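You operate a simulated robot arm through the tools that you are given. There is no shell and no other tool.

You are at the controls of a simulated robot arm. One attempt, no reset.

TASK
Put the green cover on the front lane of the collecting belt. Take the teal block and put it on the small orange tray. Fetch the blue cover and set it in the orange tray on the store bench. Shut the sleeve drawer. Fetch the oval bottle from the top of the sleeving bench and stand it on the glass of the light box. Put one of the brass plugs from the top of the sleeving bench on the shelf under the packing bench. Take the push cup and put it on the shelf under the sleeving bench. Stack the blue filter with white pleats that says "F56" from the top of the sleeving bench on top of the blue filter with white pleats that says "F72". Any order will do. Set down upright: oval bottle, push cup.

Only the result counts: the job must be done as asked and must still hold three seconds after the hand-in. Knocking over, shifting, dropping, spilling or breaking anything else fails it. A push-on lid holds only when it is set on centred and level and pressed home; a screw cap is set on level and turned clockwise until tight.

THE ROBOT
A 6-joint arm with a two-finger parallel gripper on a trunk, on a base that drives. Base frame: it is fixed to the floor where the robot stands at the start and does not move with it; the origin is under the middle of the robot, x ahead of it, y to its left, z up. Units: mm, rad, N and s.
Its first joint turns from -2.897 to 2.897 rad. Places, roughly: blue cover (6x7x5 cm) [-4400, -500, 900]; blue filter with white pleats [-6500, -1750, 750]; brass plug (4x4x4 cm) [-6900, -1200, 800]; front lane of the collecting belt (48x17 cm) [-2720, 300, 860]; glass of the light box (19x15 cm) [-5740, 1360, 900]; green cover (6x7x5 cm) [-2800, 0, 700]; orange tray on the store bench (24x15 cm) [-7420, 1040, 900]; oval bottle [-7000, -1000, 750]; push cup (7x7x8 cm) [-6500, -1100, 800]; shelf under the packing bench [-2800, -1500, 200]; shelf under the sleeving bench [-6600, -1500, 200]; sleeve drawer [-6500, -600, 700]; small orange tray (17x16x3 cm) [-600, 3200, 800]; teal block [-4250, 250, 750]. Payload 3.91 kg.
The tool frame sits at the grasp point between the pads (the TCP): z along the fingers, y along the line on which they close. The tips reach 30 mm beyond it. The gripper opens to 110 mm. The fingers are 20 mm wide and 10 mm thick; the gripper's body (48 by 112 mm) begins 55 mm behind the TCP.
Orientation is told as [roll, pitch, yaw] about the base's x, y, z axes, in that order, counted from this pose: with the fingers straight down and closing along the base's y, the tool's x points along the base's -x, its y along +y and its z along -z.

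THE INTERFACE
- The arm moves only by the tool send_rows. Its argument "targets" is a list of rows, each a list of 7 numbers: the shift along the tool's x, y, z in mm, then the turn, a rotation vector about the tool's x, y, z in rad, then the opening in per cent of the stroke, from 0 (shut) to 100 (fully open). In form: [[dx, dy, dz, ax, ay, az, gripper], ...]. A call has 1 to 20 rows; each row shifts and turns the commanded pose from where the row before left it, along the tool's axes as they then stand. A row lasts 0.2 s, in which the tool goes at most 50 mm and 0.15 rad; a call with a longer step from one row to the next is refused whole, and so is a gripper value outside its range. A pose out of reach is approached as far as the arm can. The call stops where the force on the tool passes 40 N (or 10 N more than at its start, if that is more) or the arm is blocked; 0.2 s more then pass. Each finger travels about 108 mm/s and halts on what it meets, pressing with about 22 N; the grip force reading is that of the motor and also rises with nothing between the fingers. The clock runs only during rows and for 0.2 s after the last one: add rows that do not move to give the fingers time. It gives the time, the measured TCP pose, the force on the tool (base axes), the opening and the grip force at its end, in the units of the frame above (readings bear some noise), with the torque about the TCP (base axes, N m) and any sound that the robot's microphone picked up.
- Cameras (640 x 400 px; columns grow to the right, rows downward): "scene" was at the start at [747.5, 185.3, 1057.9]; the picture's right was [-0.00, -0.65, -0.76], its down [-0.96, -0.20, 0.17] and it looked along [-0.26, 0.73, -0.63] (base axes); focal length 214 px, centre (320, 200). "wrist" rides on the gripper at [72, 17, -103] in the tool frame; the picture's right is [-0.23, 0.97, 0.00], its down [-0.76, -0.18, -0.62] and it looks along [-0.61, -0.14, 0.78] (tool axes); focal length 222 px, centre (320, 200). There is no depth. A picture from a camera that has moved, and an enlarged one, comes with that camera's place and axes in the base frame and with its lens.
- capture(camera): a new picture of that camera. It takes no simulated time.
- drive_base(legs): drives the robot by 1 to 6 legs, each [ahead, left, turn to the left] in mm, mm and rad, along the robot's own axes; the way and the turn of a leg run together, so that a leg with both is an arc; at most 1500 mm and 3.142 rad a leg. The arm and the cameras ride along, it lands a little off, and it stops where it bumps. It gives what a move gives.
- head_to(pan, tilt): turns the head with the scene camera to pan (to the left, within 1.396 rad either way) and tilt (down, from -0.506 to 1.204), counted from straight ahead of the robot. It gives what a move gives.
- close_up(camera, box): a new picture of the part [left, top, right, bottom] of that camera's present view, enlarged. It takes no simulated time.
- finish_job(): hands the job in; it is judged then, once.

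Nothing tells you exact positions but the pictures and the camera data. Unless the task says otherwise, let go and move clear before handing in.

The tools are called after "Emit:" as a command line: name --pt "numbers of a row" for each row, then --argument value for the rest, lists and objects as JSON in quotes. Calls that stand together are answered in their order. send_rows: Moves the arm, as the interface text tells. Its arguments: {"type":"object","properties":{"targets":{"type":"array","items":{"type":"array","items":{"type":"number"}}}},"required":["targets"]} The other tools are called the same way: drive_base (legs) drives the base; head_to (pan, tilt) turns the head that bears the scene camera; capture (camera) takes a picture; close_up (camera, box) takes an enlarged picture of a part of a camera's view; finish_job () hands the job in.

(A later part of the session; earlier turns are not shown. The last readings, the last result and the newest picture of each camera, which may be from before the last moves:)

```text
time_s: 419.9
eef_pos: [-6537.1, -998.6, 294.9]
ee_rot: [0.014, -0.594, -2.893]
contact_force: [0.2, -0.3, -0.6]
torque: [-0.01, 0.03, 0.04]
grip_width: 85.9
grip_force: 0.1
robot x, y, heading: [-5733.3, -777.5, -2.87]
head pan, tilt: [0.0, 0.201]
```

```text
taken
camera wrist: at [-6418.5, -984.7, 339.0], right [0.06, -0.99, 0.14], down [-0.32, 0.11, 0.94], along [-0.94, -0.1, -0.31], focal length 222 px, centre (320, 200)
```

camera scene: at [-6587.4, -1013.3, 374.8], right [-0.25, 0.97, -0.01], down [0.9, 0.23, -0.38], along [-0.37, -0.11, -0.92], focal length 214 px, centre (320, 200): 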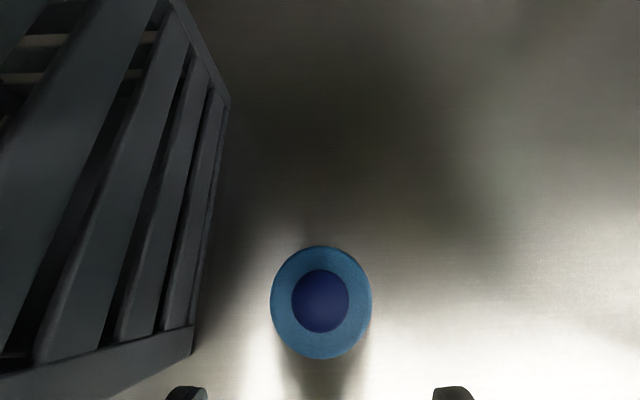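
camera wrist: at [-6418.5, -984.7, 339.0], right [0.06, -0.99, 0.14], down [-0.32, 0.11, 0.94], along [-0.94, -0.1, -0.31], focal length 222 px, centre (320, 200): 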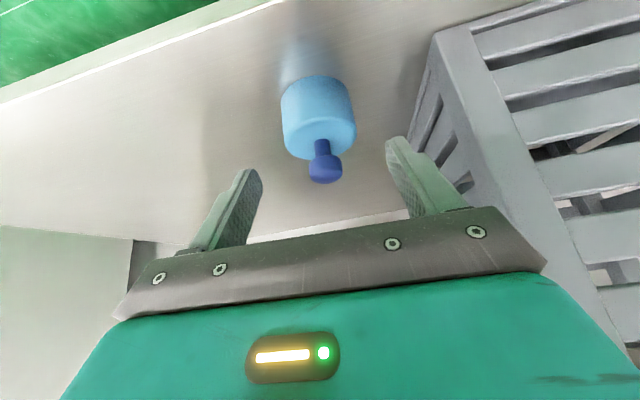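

The push cup stands upright on the shelf. I'll drive back out and raise the arm.

Emit:
drive_base --legs '[[-380, 0, 0]]'

Emit:
send_rows --pt "-27 0 -39 0 0 0 100" --pt "-27 0 -39 0 0 0 100" --pt "-27 0 -39 0 0 0 100" --pt "-27 0 -39 0 0 0 100" --pt "-27 0 -39 0 0 0 100" --pt "-27 0 -39 0 0 0 100" --pt "-27 0 -39 0 0 0 100" --pt "-27 0 -39 0 0 0 100" --pt "-27 0 -39 0 0 0 100" --pt "-27 0 -39 0 0 0 100" --pt "-27 0 -39 0 0 0 100" --pt "-27 0 -39 0 0 0 100" --pt "-27 0 -39 0 0 0 100" --pt "-27 0 -39 0 0 0 100" --pt "-27 0 -39 0 0 0 100" --pt "-27 0 -39 0 0 0 100" --pt "-27 0 -39 0 0 0 100"

Emit:
head_to --pan 0 --tilt 0

Emit:
capture --camera "scene"

```text
time_s: 422.4
eef_pos: [-6166.2, -889.7, 293.2]
ee_rot: [0.012, -0.594, -2.903]
contact_force: [-0.1, -0.1, 0.3]
torque: [0.03, 0.03, -0.05]
grip_width: 85.9
grip_force: 0.0
robot x, y, heading: [-5358.4, -673.7, -2.877]
head pan, tilt: [0.0, 0.201]
```

```text
time_s: 426.0
eef_pos: [-6178.6, -881.4, 1102.7]
ee_rot: [0.011, -0.592, -2.901]
contact_force: [0.2, -0.2, -0.4]
torque: [0.01, 0.01, -0.02]
grip_width: 110.0
grip_force: 0.2
robot x, y, heading: [-5357.8, -669.2, -2.873]
head pan, tilt: [0.0, 0.201]
```

```text
time_s: 426.7
eef_pos: [-6178.5, -882.0, 1102.4]
ee_rot: [0.012, -0.593, -2.902]
contact_force: [1.0, 0.1, -0.2]
torque: [0.01, 0.03, 0.01]
grip_width: 110.1
grip_force: 0.1
robot x, y, heading: [-5354.2, -675.2, -2.881]
head pan, tilt: [0.0, 0.0]
```

```text
taken
camera scene: at [-6242.7, -897.5, 1196.1], right [-0.24, 0.97, -0.01], down [0.81, 0.2, -0.56], along [-0.54, -0.14, -0.83], focal length 214 px, centre (320, 200)
```

scene: 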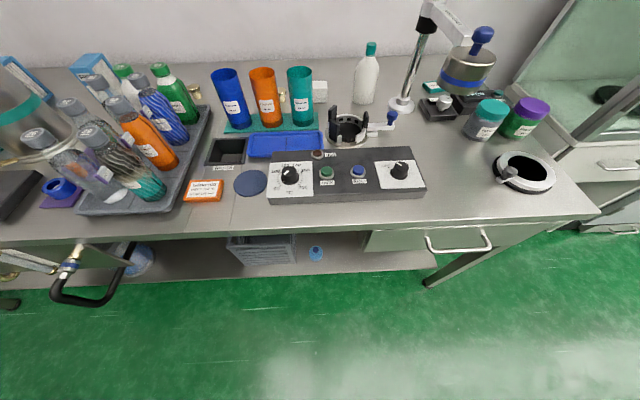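

The cup is visible on the shelf and all else undisturbed. Next, the oval bottle (white with a teal cap): I'll zoom in to see its shape.

Emit:
close_up --camera "scene" --box '[290, 20, 450, 120]'

Emit:
close_up --camera "scene" --box '[60, 30, 220, 130]'

Emit:
drive_base --legs '[[500, 0, 0.015]]'

Emit:
head_to --pan -0.2 --tilt 0

Emit:
capture --camera "scene"

```text
4.00 times, centred on (370, 70) of scene
camera zoom: at [-6242.7, -897.5, 1196.1], right [-0.24, 0.97, -0.01], down [0.81, 0.2, -0.56], along [-0.54, -0.14, -0.83], focal length 858 px, centre (120, 720)
```

zoom: 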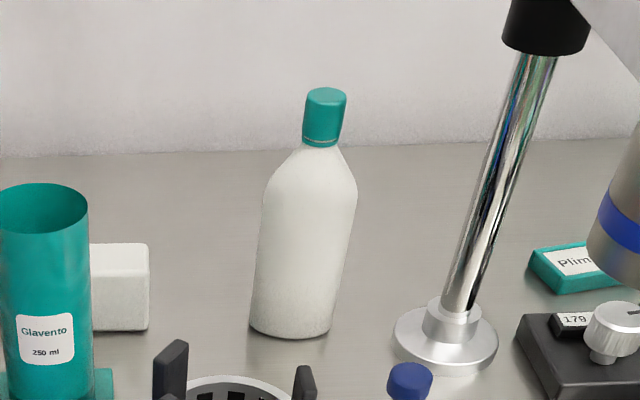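

```text
4.00 times, centred on (140, 80) of scene
camera zoom: at [-6242.7, -897.5, 1196.1], right [-0.24, 0.97, -0.01], down [0.81, 0.2, -0.56], along [-0.54, -0.14, -0.83], focal length 858 px, centre (1040, 680)
```

zoom: 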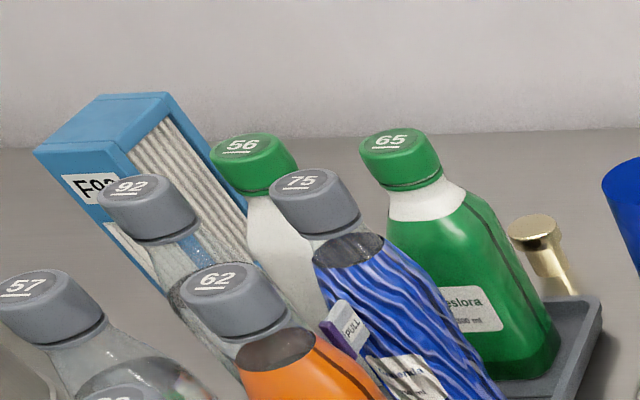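

```text
time_s: 429.7
eef_pos: [-6662.9, -1043.7, 1103.3]
ee_rot: [0.011, -0.594, -2.873]
contact_force: [0.0, 0.2, 0.1]
torque: [0.02, -0.01, -0.03]
grip_width: 110.0
grip_force: 0.1
robot x, y, heading: [-5845.8, -811.8, -2.851]
head pan, tilt: [0.0, 0.0]
```

```text
time_s: 430.4
eef_pos: [-6662.0, -1044.3, 1102.8]
ee_rot: [0.01, -0.593, -2.872]
contact_force: [-0.7, 0.1, -0.1]
torque: [0.02, -0.01, 0.01]
grip_width: 109.8
grip_force: 0.1
robot x, y, heading: [-5846.7, -812.9, -2.851]
head pan, tilt: [-0.201, 0.0]
```

```text
taken
camera scene: at [-6729.6, -1044.5, 1197.8], right [-0.16, 0.97, 0.15], down [0.8, 0.22, -0.56], along [-0.58, 0.03, -0.81], focal length 214 px, centre (320, 200)
```

scene: 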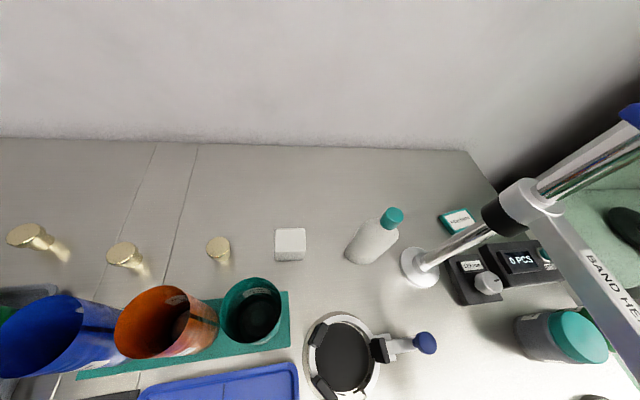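

Three brass plugs, a white cube and the bottle are in the back row. I'll point the tool down, turn it so the head faces away from the stand, and drive closer.

Emit:
send_rows --pt "0 0 0 0 0.15 0 100" --pt "0 0 0 0 0.15 0 100" --pt "0 0 0 0 0.15 0 100" --pt "0 0 -20 0 0.143 0 100" --pt "0 0 0 0 0 -0.15 100" --pt "0 0 0 0 0 -0.15 100" --pt "0 0 0 0 0 -0.15 100" --pt "0 0 0 0 0 -0.15 100" --pt "0 0 0 0 0 -0.15 100" --pt "0 0 0 0 0 -0.15 100" --pt "0 0 0 0 0 -0.15 100" --pt "0 0 0 0 0 -0.15 100" --pt "0 0 0 0 0 -0.15 100" --pt "0 0 0 0 0 -0.15 100" --pt "0 0 0 0 0 -0.06 100"

Emit:
drive_base --legs '[[175, 0, 0]]'

Emit:
head_to --pan 0 --tilt 0.3

Emit:
capture --camera "scene"

Emit:
capture --camera "wrist"

```text
time_s: 433.6
eef_pos: [-6661.8, -1042.3, 1121.3]
ee_rot: [0.0, -0.01, -1.305]
contact_force: [0.2, 0.5, 0.2]
torque: [0.0, -0.03, 0.0]
grip_width: 110.1
grip_force: 0.0
robot x, y, heading: [-5843.7, -811.0, -2.848]
head pan, tilt: [-0.201, 0.0]
```

```text
time_s: 435.1
eef_pos: [-6832.4, -1095.5, 1121.6]
ee_rot: [-0.001, -0.012, -1.305]
contact_force: [0.2, 0.3, 0.1]
torque: [0.01, 0.0, 0.0]
grip_width: 109.9
grip_force: 0.1
robot x, y, heading: [-6017.5, -863.6, -2.848]
head pan, tilt: [-0.201, 0.0]
```

```text
time_s: 435.9
eef_pos: [-6831.9, -1097.1, 1121.7]
ee_rot: [0.0, -0.01, -1.305]
contact_force: [-0.1, 0.5, 1.5]
torque: [-0.01, 0.01, -0.02]
grip_width: 109.9
grip_force: 0.1
robot x, y, heading: [-6017.0, -864.4, -2.846]
head pan, tilt: [0.0, 0.3]
```

```text
taken
camera scene: at [-6807.2, -1176.2, 1158.8], right [-0.96, -0.26, 0.0], down [-0.25, 0.92, 0.29], along [-0.08, 0.28, -0.96], focal length 214 px, centre (320, 200)
```

scene: 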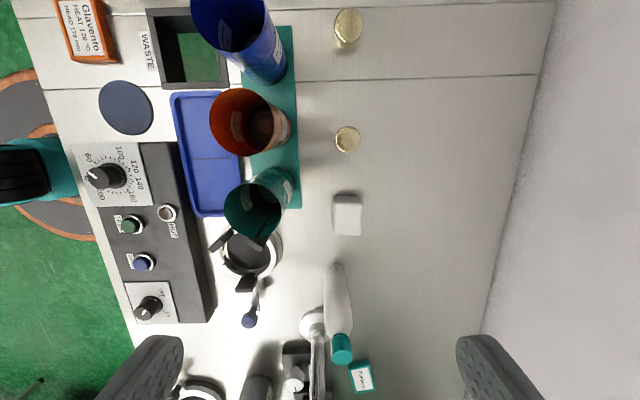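

```text
taken
camera wrist: at [-6834.7, -1020.1, 1224.4], right [1.0, 0.04, 0.0], down [0.03, -0.78, 0.63], along [0.02, -0.63, -0.78], focal length 222 px, centre (320, 200)
```

wrist: 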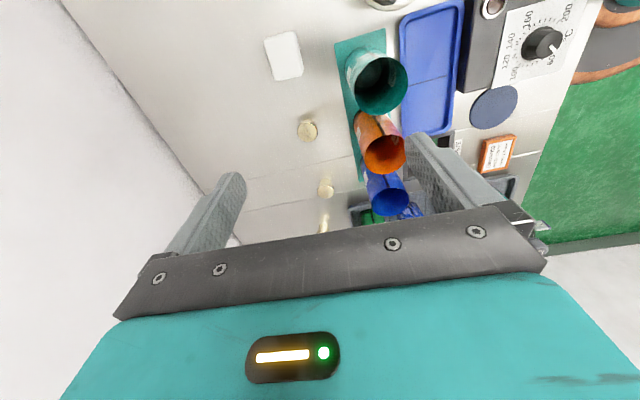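

The bottle base is near [-6904, -934]. I'll move above it with a slight extra turn to keep clear of the stand's pole.

Emit:
send_rows --pt "44 -6.7 0 0 0 0 100" --pt "44 -6.7 0 0 0 0 100" --pt "44 -6.7 0 0 0 0 100" --pt "44 -6.7 0 0 0 0 100" --pt "0 0 40 0 0 0 100" --pt "0 0 40 0 0 0 100" --pt "0 0 25 0 0 0 100"

Emit:
capture --camera "scene"

Emit:
capture --camera "wrist"

```text
time_s: 437.5
eef_pos: [-6902.6, -932.8, 1014.1]
ee_rot: [-0.002, -0.011, -1.306]
contact_force: [0.6, 0.7, 0.9]
torque: [0.01, 0.05, 0.01]
grip_width: 110.1
grip_force: 0.0
robot x, y, heading: [-6016.7, -862.8, -2.85]
head pan, tilt: [0.0, 0.3]
```

```text
taken
camera scene: at [-6878.4, -1012.1, 1051.1], right [-0.96, -0.26, 0.0], down [-0.25, 0.92, 0.29], along [-0.08, 0.28, -0.96], focal length 214 px, centre (320, 200)
```

scene: 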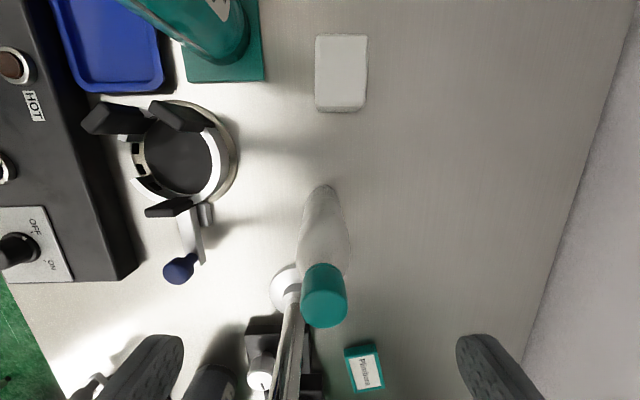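

```text
taken
camera wrist: at [-6905.8, -856.1, 1116.7], right [1.0, 0.04, 0.0], down [0.03, -0.78, 0.63], along [0.02, -0.63, -0.78], focal length 222 px, centre (320, 200)
```

wrist: 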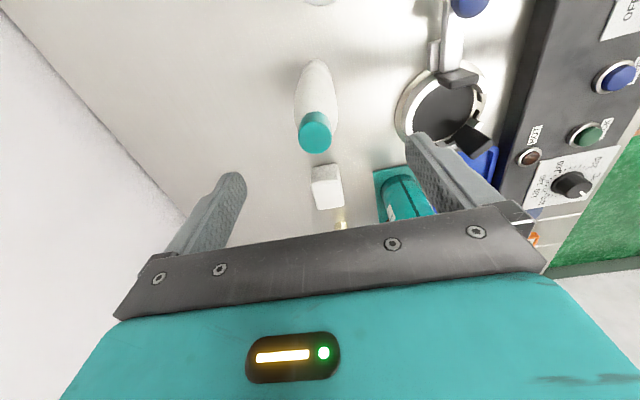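

Emit:
send_rows --pt "4.5 0 40 0 0 0 100" --pt "4 0 35 0 0 0 100"

Emit:
capture --camera "scene"

Emit:
capture --camera "wrist"

```text
time_s: 438.1
eef_pos: [-6908.1, -924.3, 941.9]
ee_rot: [-0.003, -0.009, -1.305]
contact_force: [-0.5, -0.9, 0.6]
torque: [0.01, 0.01, 0.0]
grip_width: 110.0
grip_force: 0.0
robot x, y, heading: [-6019.7, -862.3, -2.848]
head pan, tilt: [0.0, 0.3]
```

```text
taken
camera scene: at [-6883.4, -1004.1, 979.2], right [-0.96, -0.26, 0.0], down [-0.25, 0.92, 0.29], along [-0.08, 0.28, -0.96], focal length 214 px, centre (320, 200)
```

scene: 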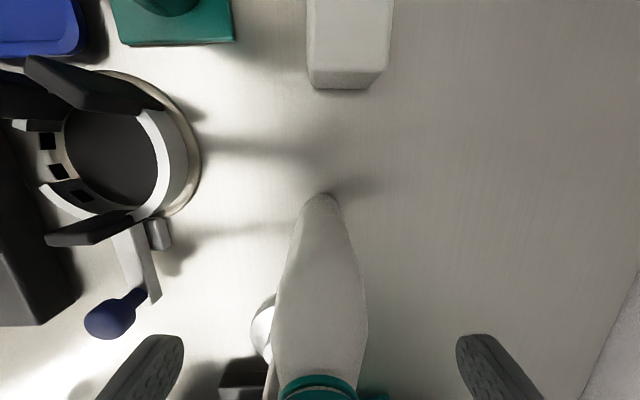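

```text
taken
camera wrist: at [-6910.8, -848.2, 1044.8], right [1.0, 0.04, 0.0], down [0.03, -0.78, 0.63], along [0.02, -0.63, -0.78], focal length 222 px, centre (320, 200)
```

wrist: 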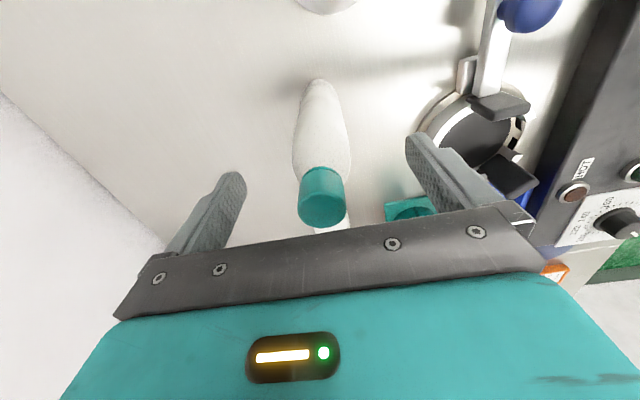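

The bottle top is at z≈956, so the palm limits how low I can go; I'll descend to TCP z≈907, where the fingertips still hold the upper body, and close.

Emit:
send_rows --pt "0 0 20 0 0 0 100" --pt "0 0 10 0 0 0 100" --pt "0 0 5 0 0 0 100"

Emit:
capture --camera "wrist"

Emit:
capture --camera "scene"

```text
time_s: 438.9
eef_pos: [-6906.8, -929.3, 912.3]
ee_rot: [-0.006, -0.007, -1.303]
contact_force: [-1.1, -2.5, 3.2]
torque: [0.5, -0.09, 0.11]
grip_width: 110.1
grip_force: 0.2
robot x, y, heading: [-6016.8, -862.3, -2.848]
head pan, tilt: [0.0, 0.3]
stopped in row 3: the force on the tool passed its limit at 45 N (the readings are from after the stop); the commanded pose is now the measured one
```

```text
taken
camera wrist: at [-6909.3, -853.2, 1014.8], right [1.0, 0.04, 0.0], down [0.03, -0.78, 0.63], along [0.02, -0.63, -0.78], focal length 222 px, centre (320, 200)
```

wrist: 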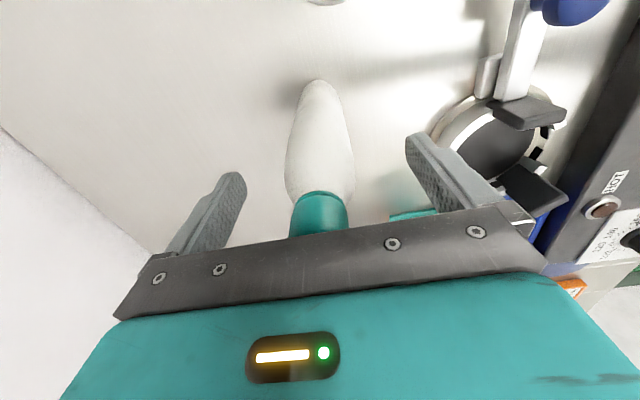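

```text
taken
camera scene: at [-6881.6, -1009.1, 949.0], right [-0.96, -0.27, 0.01], down [-0.25, 0.92, 0.29], along [-0.08, 0.28, -0.96], focal length 214 px, centre (320, 200)
```

scene: 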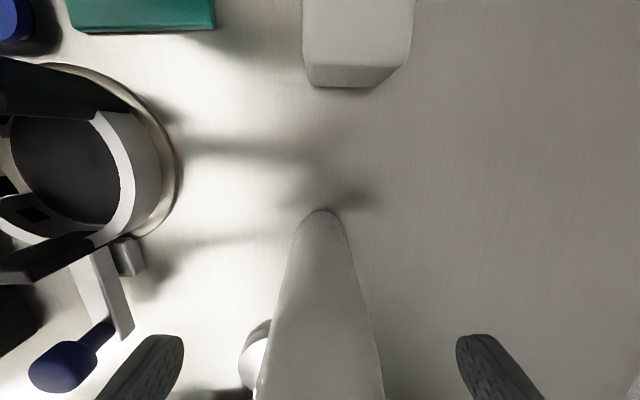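

The palm reached the cap, so straight-down is too shallow. I'll instead grasp the bottle with a pitched tool from the front-left, away from the stand. First up and back, turn the wrist to normal, pitch, and shift the robot left.

Emit:
send_rows --pt "0 0 -30 0 0 0 100" --pt "0 0 -45 0 0 0 100" --pt "0 0 -45 0 0 0 100" --pt "0 0 -45 0 0 0 100" --pt "0 40 0 0 0 0 100" --pt "0 40 0 0 0 0 100" --pt "0 40 0 0 0 0 100" --pt "0 40 0 0 0 0 100" --pt "0 40 0 0 0 0 100"

Emit:
send_rows --pt "0 0 0 0 0 0.15 100" --pt "0 0 0 0 0 0.15 100" --pt "0 0 0 0 0 0.15 100" --pt "0 0 0 0 0 0.15 100" --pt "0 0 0 0 0 0.15 100" --pt "0 0 0 0 0 0.15 100" --pt "0 0 0 0 0 0.15 100" --pt "0 0 0 0 0 0.15 100" --pt "0 0 0 0 0 0.15 100" --pt "0 0 0 0 0 0.15 100" --pt "0 0 0 0 0 0.15 100" --pt "0 0 0 0 0 0.05 100" --pt "0 0 0 0 -0.15 0 100" --pt "0 0 0 0 -0.15 0 100" --pt "0 0 0 0 -0.15 0 100" --pt "0 0 0 0 -0.15 0 100"

Emit:
drive_base --legs '[[0, 150, 0]]'

Emit:
head_to --pan 0 --tilt 0.1

Emit:
capture --camera "scene"

```text
time_s: 440.9
eef_pos: [-6710.0, -876.6, 1074.9]
ee_rot: [-0.006, -0.009, -1.3]
contact_force: [-1.0, -0.3, 0.1]
torque: [0.02, -0.07, -0.04]
grip_width: 110.0
grip_force: 0.1
robot x, y, heading: [-6018.9, -861.0, -2.848]
head pan, tilt: [0.0, 0.3]
```

```text
time_s: 444.3
eef_pos: [-6712.9, -874.1, 1074.3]
ee_rot: [0.009, -0.605, -3.008]
contact_force: [0.0, 0.0, -0.1]
torque: [0.0, -0.02, 0.01]
grip_width: 110.1
grip_force: 0.1
robot x, y, heading: [-6018.7, -860.7, -2.843]
head pan, tilt: [0.0, 0.3]
```

```text
time_s: 445.6
eef_pos: [-6669.4, -1018.6, 1075.8]
ee_rot: [0.011, -0.606, -3.012]
contact_force: [0.0, -0.1, 0.0]
torque: [-0.02, 0.02, 0.02]
grip_width: 110.0
grip_force: 0.0
robot x, y, heading: [-5970.7, -1008.6, -2.853]
head pan, tilt: [0.0, 0.3]
```

```text
time_s: 446.4
eef_pos: [-6669.1, -1016.7, 1075.8]
ee_rot: [0.01, -0.605, -3.011]
contact_force: [-0.4, 0.7, -0.7]
torque: [0.04, 0.03, 0.04]
grip_width: 109.8
grip_force: 0.1
robot x, y, heading: [-5974.1, -1010.9, -2.855]
head pan, tilt: [0.0, 0.099]
```

```text
taken
camera scene: at [-6726.6, -1026.4, 1163.6], right [-0.13, 0.99, -0.01], down [0.87, 0.11, -0.48], along [-0.48, -0.07, -0.88], focal length 214 px, centre (320, 200)
```

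scene: 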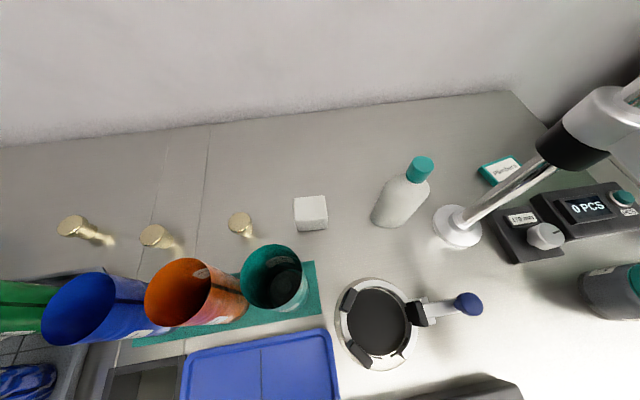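

The bottle stands untouched. I'll move to a pre-grasp point up the tool axis from it.

Emit:
send_rows --pt "-12.4 -30 25 0 0 0 100" --pt "-12.4 -30 25 0 0 0 100" --pt "-12.4 -30 35 0 0 0 100" --pt "-12.4 -25 40 0 0 0 100" --pt "-12.4 -11.7 45 0 0 0 100"

Emit:
head_to --pan 0 --tilt 0.5

Emit:
capture --camera "scene"

Emit:
capture --camera "wrist"

```text
time_s: 447.6
eef_pos: [-6828.2, -915.2, 969.6]
ee_rot: [0.01, -0.606, -3.013]
contact_force: [0.8, -0.1, 0.7]
torque: [0.0, 0.0, -0.03]
grip_width: 110.0
grip_force: 0.0
robot x, y, heading: [-5976.1, -1011.2, -2.852]
head pan, tilt: [0.0, 0.099]
```

```text
time_s: 448.4
eef_pos: [-6827.5, -914.8, 969.7]
ee_rot: [0.01, -0.605, -3.014]
contact_force: [-0.7, -0.4, 0.4]
torque: [-0.01, -0.03, 0.0]
grip_width: 109.9
grip_force: 0.0
robot x, y, heading: [-5981.2, -1011.9, -2.854]
head pan, tilt: [0.0, 0.499]
```

```text
taken
camera scene: at [-6855.3, -919.5, 1036.9], right [-0.13, 0.99, -0.01], down [0.99, 0.13, -0.11], along [-0.1, -0.02, -0.99], focal length 214 px, centre (320, 200)
```

scene: 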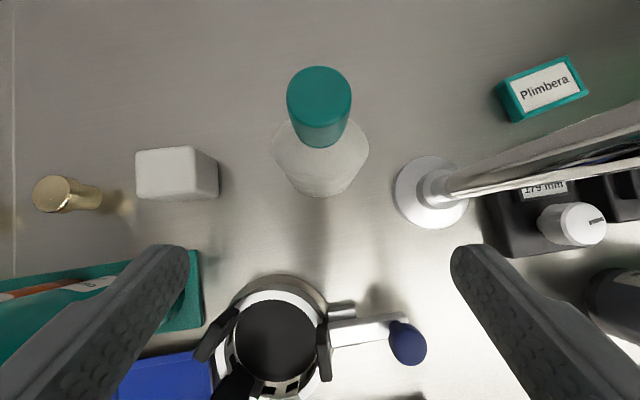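

```text
taken
camera wrist: at [-6708.6, -914.8, 1012.8], right [-0.05, -0.99, 0.14], down [-0.29, 0.15, 0.94], along [-0.95, 0.01, -0.3], focal length 222 px, centre (320, 200)
```

wrist: 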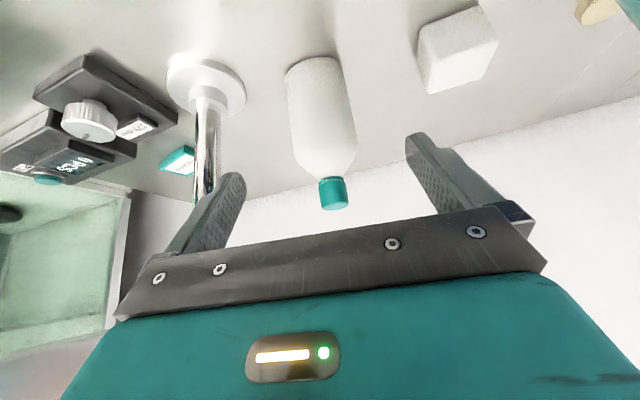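

Good clearance to the stand. I'll advance along the tool axis to grip the body at about z≈856.

Emit:
send_rows --pt "2 -1.2 33 0 0 0 100" --pt "2 -1.2 33 0 0 0 100" --pt "2 -1.2 33 0 0 0 100"

Emit:
capture --camera "scene"

Emit:
capture --camera "wrist"

```text
time_s: 449.2
eef_pos: [-6882.8, -918.7, 887.0]
ee_rot: [0.011, -0.608, -3.012]
contact_force: [3.7, 0.5, 17.8]
torque: [-0.14, 0.49, 0.01]
grip_width: 110.1
grip_force: 0.1
robot x, y, heading: [-5972.7, -1012.6, -2.853]
head pan, tilt: [0.0, 0.499]
```

```text
taken
camera scene: at [-6908.6, -922.7, 956.0], right [-0.14, 0.99, -0.01], down [0.98, 0.13, -0.11], along [-0.11, -0.02, -0.99], focal length 214 px, centre (320, 200)
```

scene: 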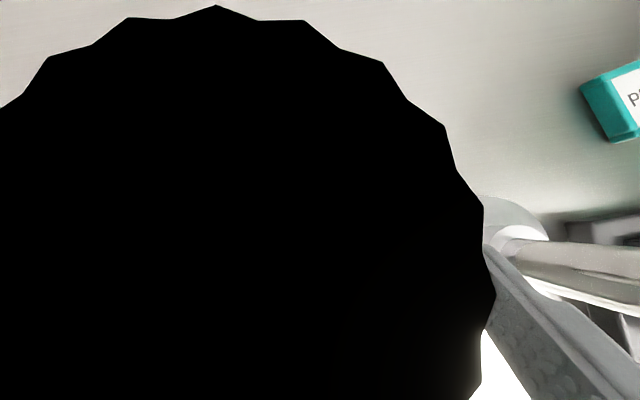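

```text
taken
camera wrist: at [-6762.1, -917.9, 931.3], right [-0.05, -0.99, 0.14], down [-0.29, 0.15, 0.95], along [-0.96, 0.01, -0.3], focal length 222 px, centre (320, 200)
```

wrist: 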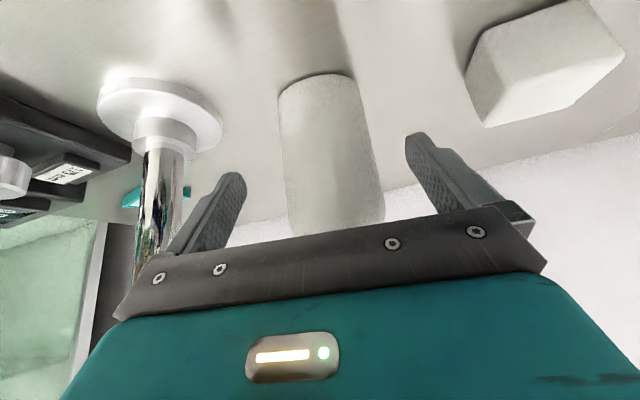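

The camera head's lens pressed on the cap. I'll back off along the tool axis, tilt the head up out of the way, and check the bottle.

Emit:
send_rows --pt "0 0 -30 0 0 0 100" --pt "0 0 -45 0 0 0 100"

Emit:
capture --camera "scene"

Emit:
head_to --pan 0 --tilt -0.5

Emit:
capture --camera "wrist"

```text
time_s: 449.9
eef_pos: [-6841.0, -914.1, 948.3]
ee_rot: [0.014, -0.603, -3.012]
contact_force: [0.4, 0.0, -0.7]
torque: [-0.01, 0.02, 0.03]
grip_width: 110.2
grip_force: 0.0
robot x, y, heading: [-5974.6, -1013.4, -2.854]
head pan, tilt: [0.0, 0.499]
```

```text
taken
camera scene: at [-6867.4, -918.4, 1015.7], right [-0.13, 0.99, -0.01], down [0.99, 0.13, -0.1], along [-0.1, -0.02, -0.99], focal length 214 px, centre (320, 200)
```

scene: 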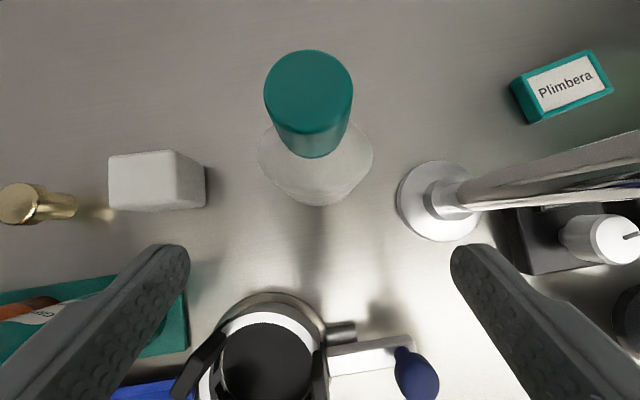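

```text
time_s: 451.1
eef_pos: [-6840.9, -914.7, 948.2]
ee_rot: [0.01, -0.606, -3.013]
contact_force: [0.2, -0.1, 0.0]
torque: [-0.01, 0.0, 0.04]
grip_width: 110.0
grip_force: 0.1
robot x, y, heading: [-5971.2, -1006.8, -2.85]
head pan, tilt: [0.0, -0.499]
```

```text
taken
camera wrist: at [-6720.6, -913.9, 992.5], right [-0.05, -0.99, 0.14], down [-0.29, 0.15, 0.94], along [-0.95, 0.01, -0.3], focal length 222 px, centre (320, 200)
```

wrist: 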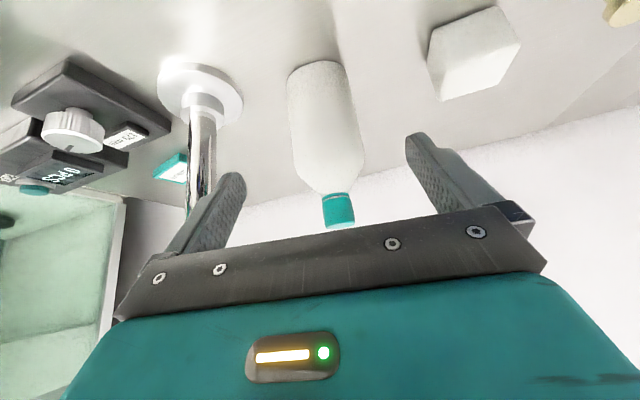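

Emit:
send_rows --pt "1.8 0.4 35 0 0 0 100" --pt "1.8 0.4 35 0 0 0 100" --pt "1.8 0.4 35 0 0 0 100"

Emit:
capture --camera "wrist"

```text
time_s: 451.9
eef_pos: [-6893.0, -921.8, 861.1]
ee_rot: [0.009, -0.606, -3.013]
contact_force: [0.6, 0.6, 0.7]
torque: [0.0, 0.0, 0.0]
grip_width: 109.9
grip_force: 0.1
robot x, y, heading: [-5971.6, -1011.0, -2.849]
head pan, tilt: [0.0, -0.499]
```

```text
taken
camera wrist: at [-6773.2, -921.8, 904.8], right [-0.05, -0.99, 0.14], down [-0.29, 0.15, 0.94], along [-0.95, 0.01, -0.3], focal length 222 px, centre (320, 200)
```

wrist: 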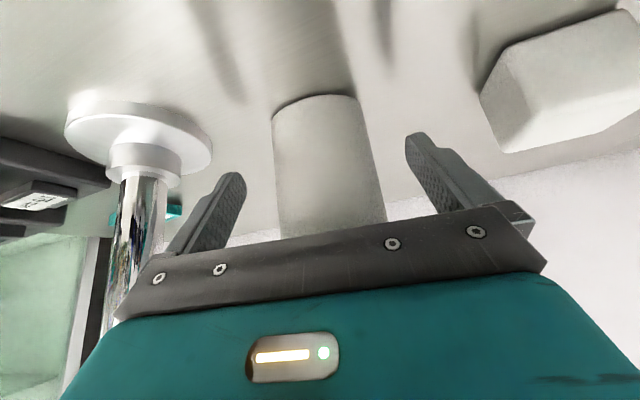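

No contact now and the bottle is centred. Closing.

Emit:
send_rows --pt "0 0 0 0 0 0 80" --pt "0 0 0 0 0 0 65" --pt "0 0 0 0 0 0 45" --pt "0 0 0 0 0 0 45" --pt "0 0 0 0 0 0 45"

Emit:
capture --camera "wrist"

```text
time_s: 453.1
eef_pos: [-6893.3, -921.1, 861.4]
ee_rot: [0.01, -0.605, -3.011]
contact_force: [0.4, 0.0, 0.3]
torque: [0.05, 0.05, 0.0]
grip_width: 64.7
grip_force: 22.2
robot x, y, heading: [-5974.7, -1015.2, -2.854]
head pan, tilt: [0.0, -0.499]
```

```text
taken
camera wrist: at [-6773.4, -921.8, 904.3], right [-0.05, -0.99, 0.14], down [-0.29, 0.15, 0.94], along [-0.95, 0.01, -0.3], focal length 222 px, centre (320, 200)
```

wrist: 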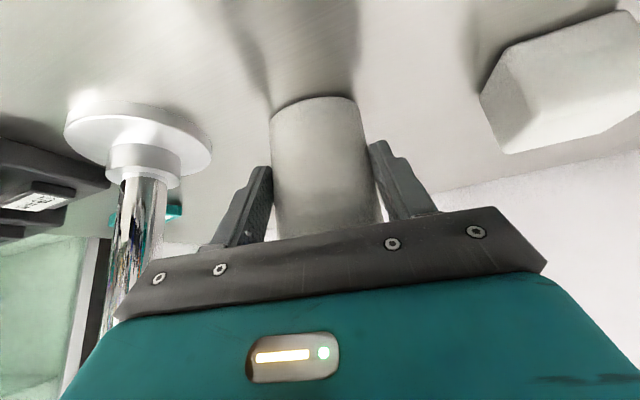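

Gripped at 65 mm. Lift straight up, then back.

Emit:
send_rows --pt "-8.5 0 -12.3 0 0 0 45" --pt "-22 0 -33 0 0 0 45" --pt "-25 0 -37 0 0 0 45" --pt "-25 0 -37 0 0 0 45" --pt "-25 0 -37 0 0 0 45" --pt "-5 5 -45 0 0 0 45" --pt "5 5 -45 0 0 0 45" --pt "20 5 -43 0 0 0 45" --pt "30 0 -35 0 0 0 45" --pt "30 0 -25 0 0 0 45" --pt "30 0 -25 0 0 0 45" --pt "30 0 -25 0 0 0 45"

Emit:
capture --camera "wrist"

Emit:
capture --camera "scene"

```text
time_s: 455.7
eef_pos: [-6640.0, -896.5, 1164.4]
ee_rot: [0.011, -0.606, -3.012]
contact_force: [-1.2, 0.0, -3.4]
torque: [0.04, -0.07, 0.01]
grip_width: 64.8
grip_force: 21.7
robot x, y, heading: [-5972.8, -1012.0, -2.85]
head pan, tilt: [0.0, -0.499]
```

```text
taken
camera wrist: at [-6519.8, -895.7, 1207.3], right [-0.05, -0.99, 0.14], down [-0.3, 0.15, 0.94], along [-0.95, 0.01, -0.3], focal length 222 px, centre (320, 200)
```

wrist: 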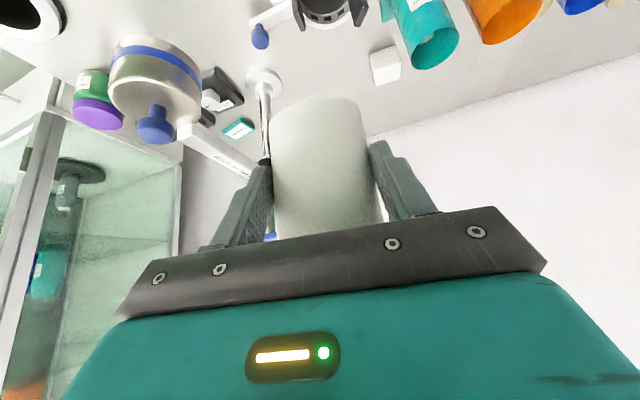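

```text
taken
camera scene: at [-6723.3, -907.6, 1299.7], right [-0.14, 0.99, -0.01], down [0.45, 0.05, -0.89], along [-0.88, -0.12, -0.45], focal length 214 px, centre (320, 200)
```

scene: 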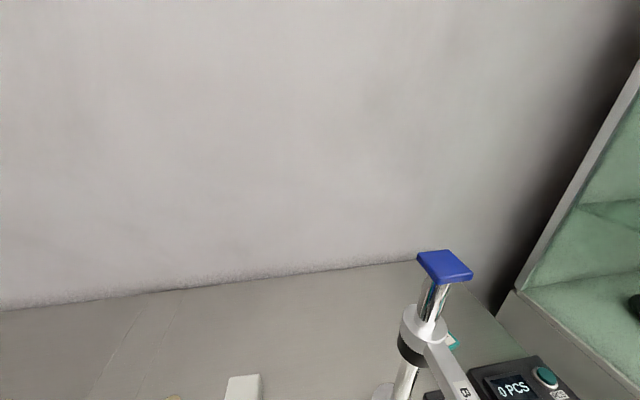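

The bottle is held upright. I'll back into the open floor, turn around, and then go to the light-box bench.

Emit:
drive_base --legs '[[-520, 0, 0], [0, -400, 0], [0, 0, 3.13]]'

Emit:
head_to --pan 0.9 --tilt -0.3

Emit:
capture --camera "scene"

```text
time_s: 468.3
eef_pos: [-4907.3, -589.7, 1165.1]
ee_rot: [0.011, -0.607, 0.133]
contact_force: [1.6, 0.4, -2.8]
torque: [-0.01, 0.05, -0.02]
grip_width: 65.1
grip_force: 21.9
robot x, y, heading: [-5570.6, -475.1, 0.296]
head pan, tilt: [0.0, -0.499]
```

```text
time_s: 469.5
eef_pos: [-4906.4, -587.8, 1165.0]
ee_rot: [0.012, -0.606, 0.131]
contact_force: [0.5, -0.7, -2.9]
torque: [0.0, 0.05, -0.02]
grip_width: 65.1
grip_force: 21.7
robot x, y, heading: [-5574.7, -476.0, 0.298]
head pan, tilt: [0.901, -0.3]
```

```text
taken
camera scene: at [-4847.1, -520.7, 1308.2], right [0.53, -0.55, -0.65], down [-0.71, 0.14, -0.69], along [0.47, 0.82, -0.31], focal length 214 px, centre (320, 200)
```

scene: 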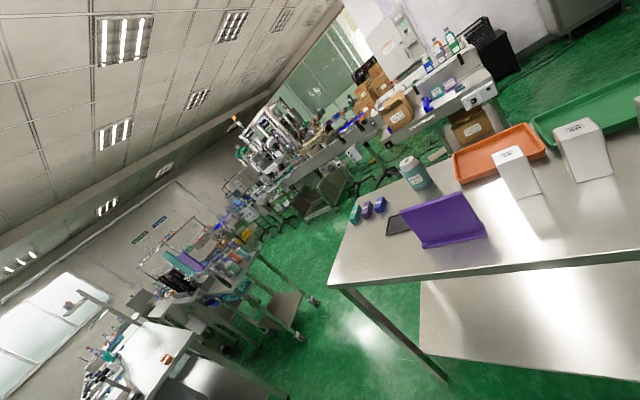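

I'll tuck the arm a bit and move over to the far side of the light-box bench.

Emit:
send_rows --pt "34 0 -23.7 0 0 0 45" --pt "34 0 -23.7 0 0 0 45" --pt "34 0 -23.7 0 0 0 45" --pt "34 0 -23.7 0 0 0 45" --pt "34 0 -23.7 0 0 0 45" --pt "34 0 -23.7 0 0 0 45"

Emit:
drive_base --legs '[[-380, 500, 0], [0, 1250, 0]]'

Emit:
head_to --pan 0 --tilt -0.2

Emit:
capture --camera "scene"

```text
time_s: 470.9
eef_pos: [-5152.6, -623.6, 1164.7]
ee_rot: [0.01, -0.603, 0.134]
contact_force: [0.6, -0.1, -3.3]
torque: [0.03, 0.08, 0.01]
grip_width: 65.1
grip_force: 21.9
robot x, y, heading: [-5572.5, -474.7, 0.295]
head pan, tilt: [0.901, -0.3]
```

```text
time_s: 480.4
eef_pos: [-6020.3, 963.3, 1164.1]
ee_rot: [0.01, -0.605, 0.1]
contact_force: [0.1, -0.3, -2.0]
torque: [-0.02, 0.05, -0.01]
grip_width: 65.1
grip_force: 21.9
robot x, y, heading: [-6435.7, 1118.9, 0.258]
head pan, tilt: [0.901, -0.3]
```

```text
time_s: 481.6
eef_pos: [-6020.9, 964.2, 1166.0]
ee_rot: [0.011, -0.606, 0.099]
contact_force: [0.4, 0.4, -2.4]
torque: [0.01, 0.04, -0.02]
grip_width: 65.0
grip_force: 21.9
robot x, y, heading: [-6435.2, 1123.7, 0.259]
head pan, tilt: [0.0, -0.201]
```

```text
taken
camera scene: at [-5939.1, 970.2, 1275.2], right [0.11, -0.99, -0.01], down [-0.69, -0.07, -0.72], along [0.72, 0.08, -0.69], focal length 214 px, centre (320, 200)
```

scene: 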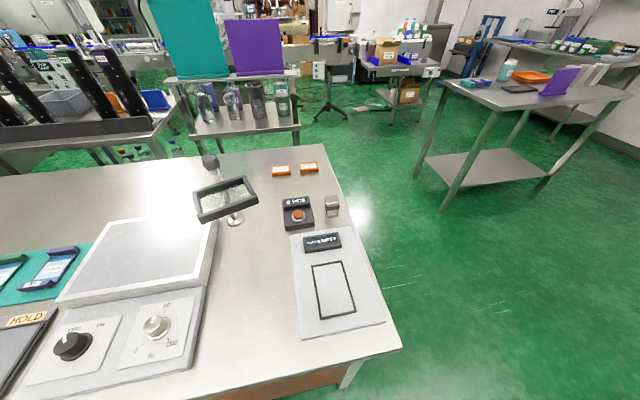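

The light box with its glass is at [-5743, 1350], straight ahead. I'll carry the bottle over it at height.

Emit:
send_rows --pt "-23.5 32.4 16.3 0 0 0 45" --pt "-23.5 32.4 16.3 0 0 0 45" --pt "-23.5 32.4 16.3 0 0 0 45" --pt "-23.5 32.4 16.3 0 0 0 45" --pt "-23.5 32.4 16.3 0 0 0 45" --pt "-23.5 32.4 16.3 0 0 0 45" --pt "-23.5 32.4 16.3 0 0 0 45" --pt "-23.5 32.4 16.3 0 0 0 45" --pt "-23.5 32.4 16.3 0 0 0 45" --pt "-23.5 32.4 16.3 0 0 0 45" --pt "-23.5 32.4 16.3 0 0 0 45"

Emit:
head_to --pan 0 --tilt 0.25

Emit:
capture --camera "scene"

Emit:
capture --camera "wrist"

```text
time_s: 484.0
eef_pos: [-5745.2, 1352.0, 1168.0]
ee_rot: [0.011, -0.606, 0.101]
contact_force: [-0.5, -0.1, -1.6]
torque: [0.03, 0.0, 0.02]
grip_width: 64.6
grip_force: 22.1
robot x, y, heading: [-6432.2, 1127.2, 0.259]
head pan, tilt: [0.0, -0.201]
```

```text
time_s: 484.9
eef_pos: [-5746.7, 1351.5, 1165.0]
ee_rot: [0.01, -0.604, 0.1]
contact_force: [0.4, 0.2, -2.7]
torque: [-0.01, 0.03, 0.0]
grip_width: 64.8
grip_force: 22.3
robot x, y, heading: [-6433.7, 1128.0, 0.259]
head pan, tilt: [0.0, 0.25]
```

```text
taken
camera scene: at [-5682.9, 1355.9, 1253.2], right [0.11, -0.99, -0.01], down [-0.88, -0.09, -0.46], along [0.46, 0.06, -0.89], focal length 214 px, centre (320, 200)
```

scene: 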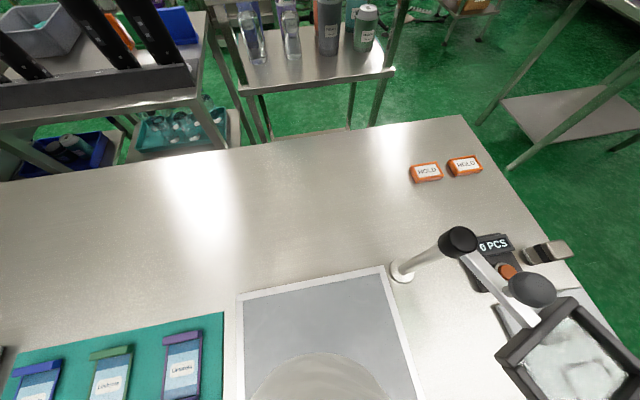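

```text
taken
camera wrist: at [-5865.0, 1356.0, 1210.6], right [0.08, 0.99, 0.14], down [0.29, -0.16, 0.94], along [0.95, -0.04, -0.3], focal length 222 px, centre (320, 200)
```

wrist: 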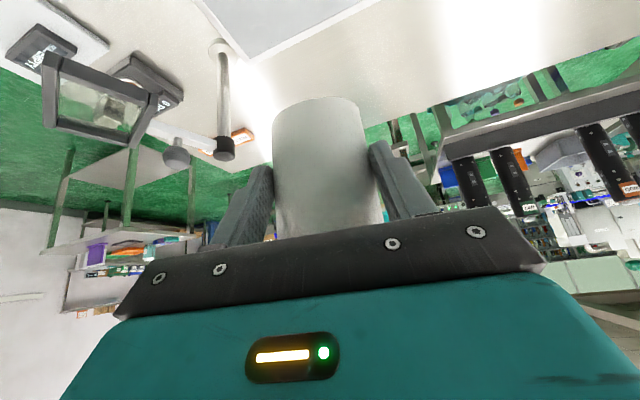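

The bottle is centred over the glass. I'll lower it, slowly near the end.

Emit:
send_rows --pt "21.6 0 31.2 0 0 0 45" --pt "21.6 0 31.2 0 0 0 45" --pt "21.6 0 31.2 0 0 0 45" --pt "21.6 0 31.2 0 0 0 45" --pt "11.4 0 16.4 0 0 0 45"

Emit:
capture --camera "wrist"

Emit:
capture --camera "scene"

```text
time_s: 486.1
eef_pos: [-5743.4, 1351.7, 995.6]
ee_rot: [0.01, -0.607, 0.1]
contact_force: [0.3, -0.8, -1.8]
torque: [0.0, 0.02, 0.02]
grip_width: 65.0
grip_force: 21.9
robot x, y, heading: [-6432.9, 1126.6, 0.26]
head pan, tilt: [0.0, 0.25]
```

```text
taken
camera wrist: at [-5863.2, 1355.9, 1039.2], right [0.08, 0.99, 0.14], down [0.29, -0.16, 0.94], along [0.95, -0.04, -0.3], focal length 222 px, centre (320, 200)
```

wrist: 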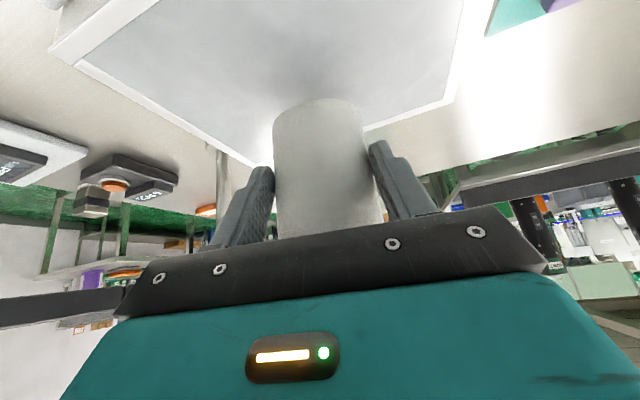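

```text
taken
camera scene: at [-5681.8, 1355.8, 1081.2], right [0.11, -0.99, -0.01], down [-0.89, -0.09, -0.45], along [0.45, 0.06, -0.89], focal length 214 px, centre (320, 200)
```

scene: 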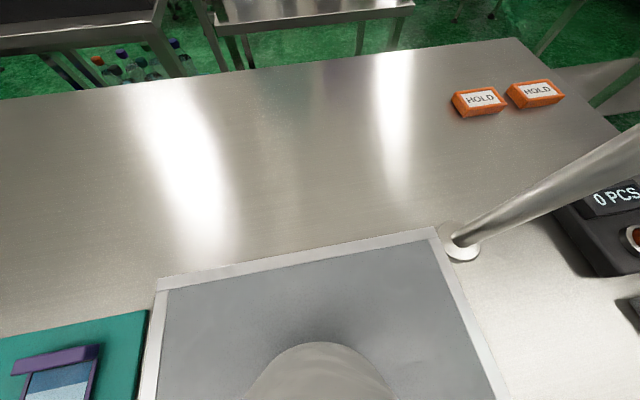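

Emit:
send_rows --pt "5.7 0 8.2 0 0 0 45" --pt "5.7 0 8.2 0 0 0 45" --pt "2.8 0 4.1 0 0 0 45"

Emit:
send_rows --pt "2.3 0 3.3 0 0 0 45" --pt "2.3 0 3.3 0 0 0 45"

Emit:
capture --camera "wrist"

```text
time_s: 486.9
eef_pos: [-5744.5, 1352.2, 971.2]
ee_rot: [0.011, -0.607, 0.1]
contact_force: [-0.4, 0.6, -2.9]
torque: [0.01, 0.06, 0.05]
grip_width: 65.1
grip_force: 21.9
robot x, y, heading: [-6434.5, 1125.4, 0.257]
head pan, tilt: [0.0, 0.25]
```

```text
time_s: 487.6
eef_pos: [-5745.0, 1353.7, 969.1]
ee_rot: [0.012, -0.617, 0.097]
contact_force: [-0.1, 0.0, 8.5]
torque: [-0.05, -0.06, 0.01]
grip_width: 64.9
grip_force: 21.7
robot x, y, heading: [-6436.7, 1123.5, 0.255]
head pan, tilt: [0.0, 0.25]
stopped in row 2: the force on the tool passed its limit at 46 N (the readings are from after the stop); the commanded pose is now the measured one
```

```text
taken
camera wrist: at [-5863.6, 1357.7, 1012.7], right [0.08, 0.99, 0.14], down [0.28, -0.16, 0.95], along [0.96, -0.04, -0.29], focal length 222 px, centre (320, 200)
```

wrist: 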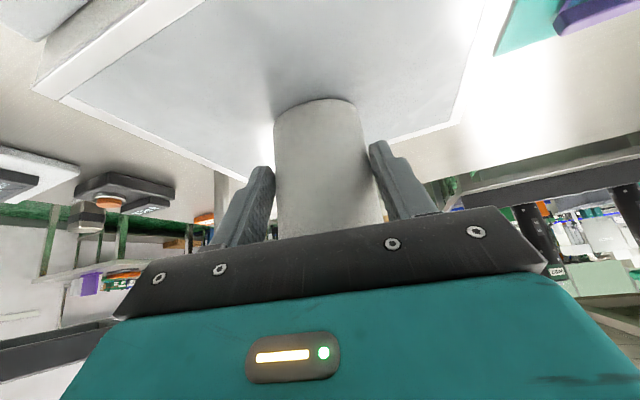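

It stands on the glass. I'll tilt the head out of the way, release, and withdraw along the tool axis.

Emit:
head_to --pan 0 --tilt -0.5

Emit:
send_rows --pt "0 0 0 0 0 0 62" --pt "0 0 0 0 0 0 75" --pt "0 0 0 0 0 0 95" --pt "0 0 0 0 0 0 95" --pt "0 0 -15 0 0 0 95" --pt "0 0 -30 0 0 0 95" --pt "0 0 -45 0 0 0 95" --pt "0 0 -45 0 0 0 95" --pt "0 0 -45 0 0 0 95"

Emit:
head_to --pan 0 --tilt 0.3

Emit:
capture --camera "scene"

Emit:
capture --camera "wrist"

```text
time_s: 488.7
eef_pos: [-5744.1, 1353.1, 969.4]
ee_rot: [0.011, -0.614, 0.096]
contact_force: [4.6, 2.2, 13.7]
torque: [0.04, -0.31, 0.03]
grip_width: 65.0
grip_force: 22.1
robot x, y, heading: [-6436.8, 1126.4, 0.261]
head pan, tilt: [0.0, -0.499]
```

```text
time_s: 490.7
eef_pos: [-5846.6, 1341.3, 1117.6]
ee_rot: [0.011, -0.612, 0.1]
contact_force: [1.1, 0.8, -1.1]
torque: [-0.04, 0.0, -0.01]
grip_width: 104.6
grip_force: 0.0
robot x, y, heading: [-6431.8, 1124.6, 0.259]
head pan, tilt: [0.0, -0.499]
```

```text
time_s: 491.8
eef_pos: [-5847.0, 1342.0, 1117.5]
ee_rot: [0.013, -0.616, 0.098]
contact_force: [-0.2, 0.2, -0.1]
torque: [-0.03, 0.01, 0.0]
grip_width: 104.4
grip_force: 0.1
robot x, y, heading: [-6436.1, 1125.6, 0.254]
head pan, tilt: [0.0, 0.3]
```

```text
taken
camera scene: at [-5797.0, 1344.8, 1193.6], right [0.11, -0.99, -0.01], down [-0.95, -0.1, -0.31], along [0.31, 0.04, -0.95], focal length 214 px, centre (320, 200)
```

scene: 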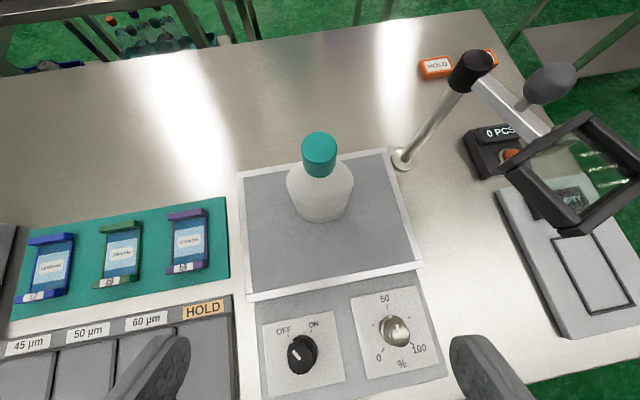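

```text
taken
camera wrist: at [-5966.0, 1346.2, 1159.6], right [0.08, 0.99, 0.14], down [0.28, -0.16, 0.95], along [0.96, -0.04, -0.29], focal length 222 px, centre (320, 200)
```

wrist: 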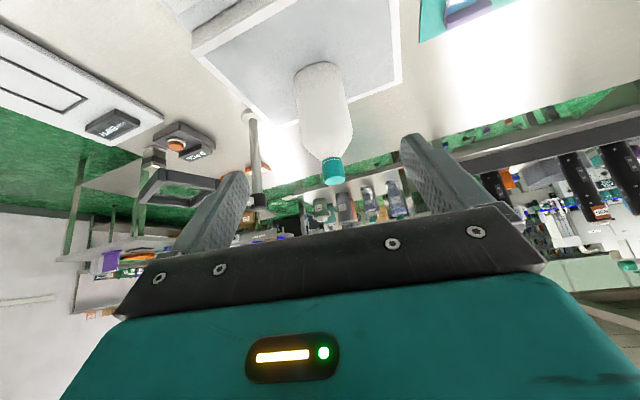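

The bottle stands well on the glass. Now back to the sleeving bench for the filters and a plug: I tuck the arm, go back to the open floor and turn around.

Emit:
send_rows --pt "20 0 -40 0 0 0 100" --pt "34 0 -23.7 0 0 0 100" --pt "34 0 -23.7 0 0 0 100" --pt "34 0 -23.7 0 0 0 100" --pt "34 0 -23.7 0 0 0 100"

Emit:
drive_base --legs '[[0, -900, 0.02], [350, -900, 0], [0, -600, 0], [0, 0, 3.13]]'

Emit:
head_to --pan 0.2 --tilt -0.2

Emit:
capture --camera "scene"

```text
time_s: 493.0
eef_pos: [-6054.1, 1318.0, 1136.5]
ee_rot: [0.012, -0.614, 0.098]
contact_force: [0.8, 0.8, -0.6]
torque: [-0.01, 0.01, -0.03]
grip_width: 110.3
grip_force: 0.0
robot x, y, heading: [-6433.3, 1124.2, 0.254]
head pan, tilt: [0.0, 0.3]
```

```text
time_s: 512.8
eef_pos: [-5748.2, -1297.7, 1138.0]
ee_rot: [0.014, -0.613, -2.987]
contact_force: [0.1, -0.3, -0.1]
torque: [-0.01, 0.0, 0.02]
grip_width: 109.8
grip_force: 0.1
robot x, y, heading: [-5382.7, -1084.1, -2.823]
head pan, tilt: [0.0, 0.3]
```

```text
time_s: 513.7
eef_pos: [-5749.6, -1297.8, 1137.7]
ee_rot: [0.012, -0.615, -2.986]
contact_force: [0.3, -0.4, -0.9]
torque: [0.02, -0.04, 0.04]
grip_width: 109.9
grip_force: 0.1
robot x, y, heading: [-5380.8, -1080.7, -2.823]
head pan, tilt: [0.201, -0.201]
```

```text
taken
camera scene: at [-5818.4, -1325.9, 1250.1], right [-0.27, 0.95, -0.17], down [0.69, 0.06, -0.72], along [-0.67, -0.31, -0.67], focal length 214 px, centre (320, 200)
```

scene: 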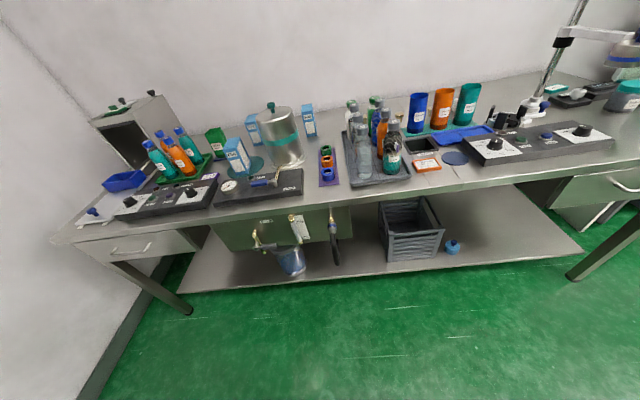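

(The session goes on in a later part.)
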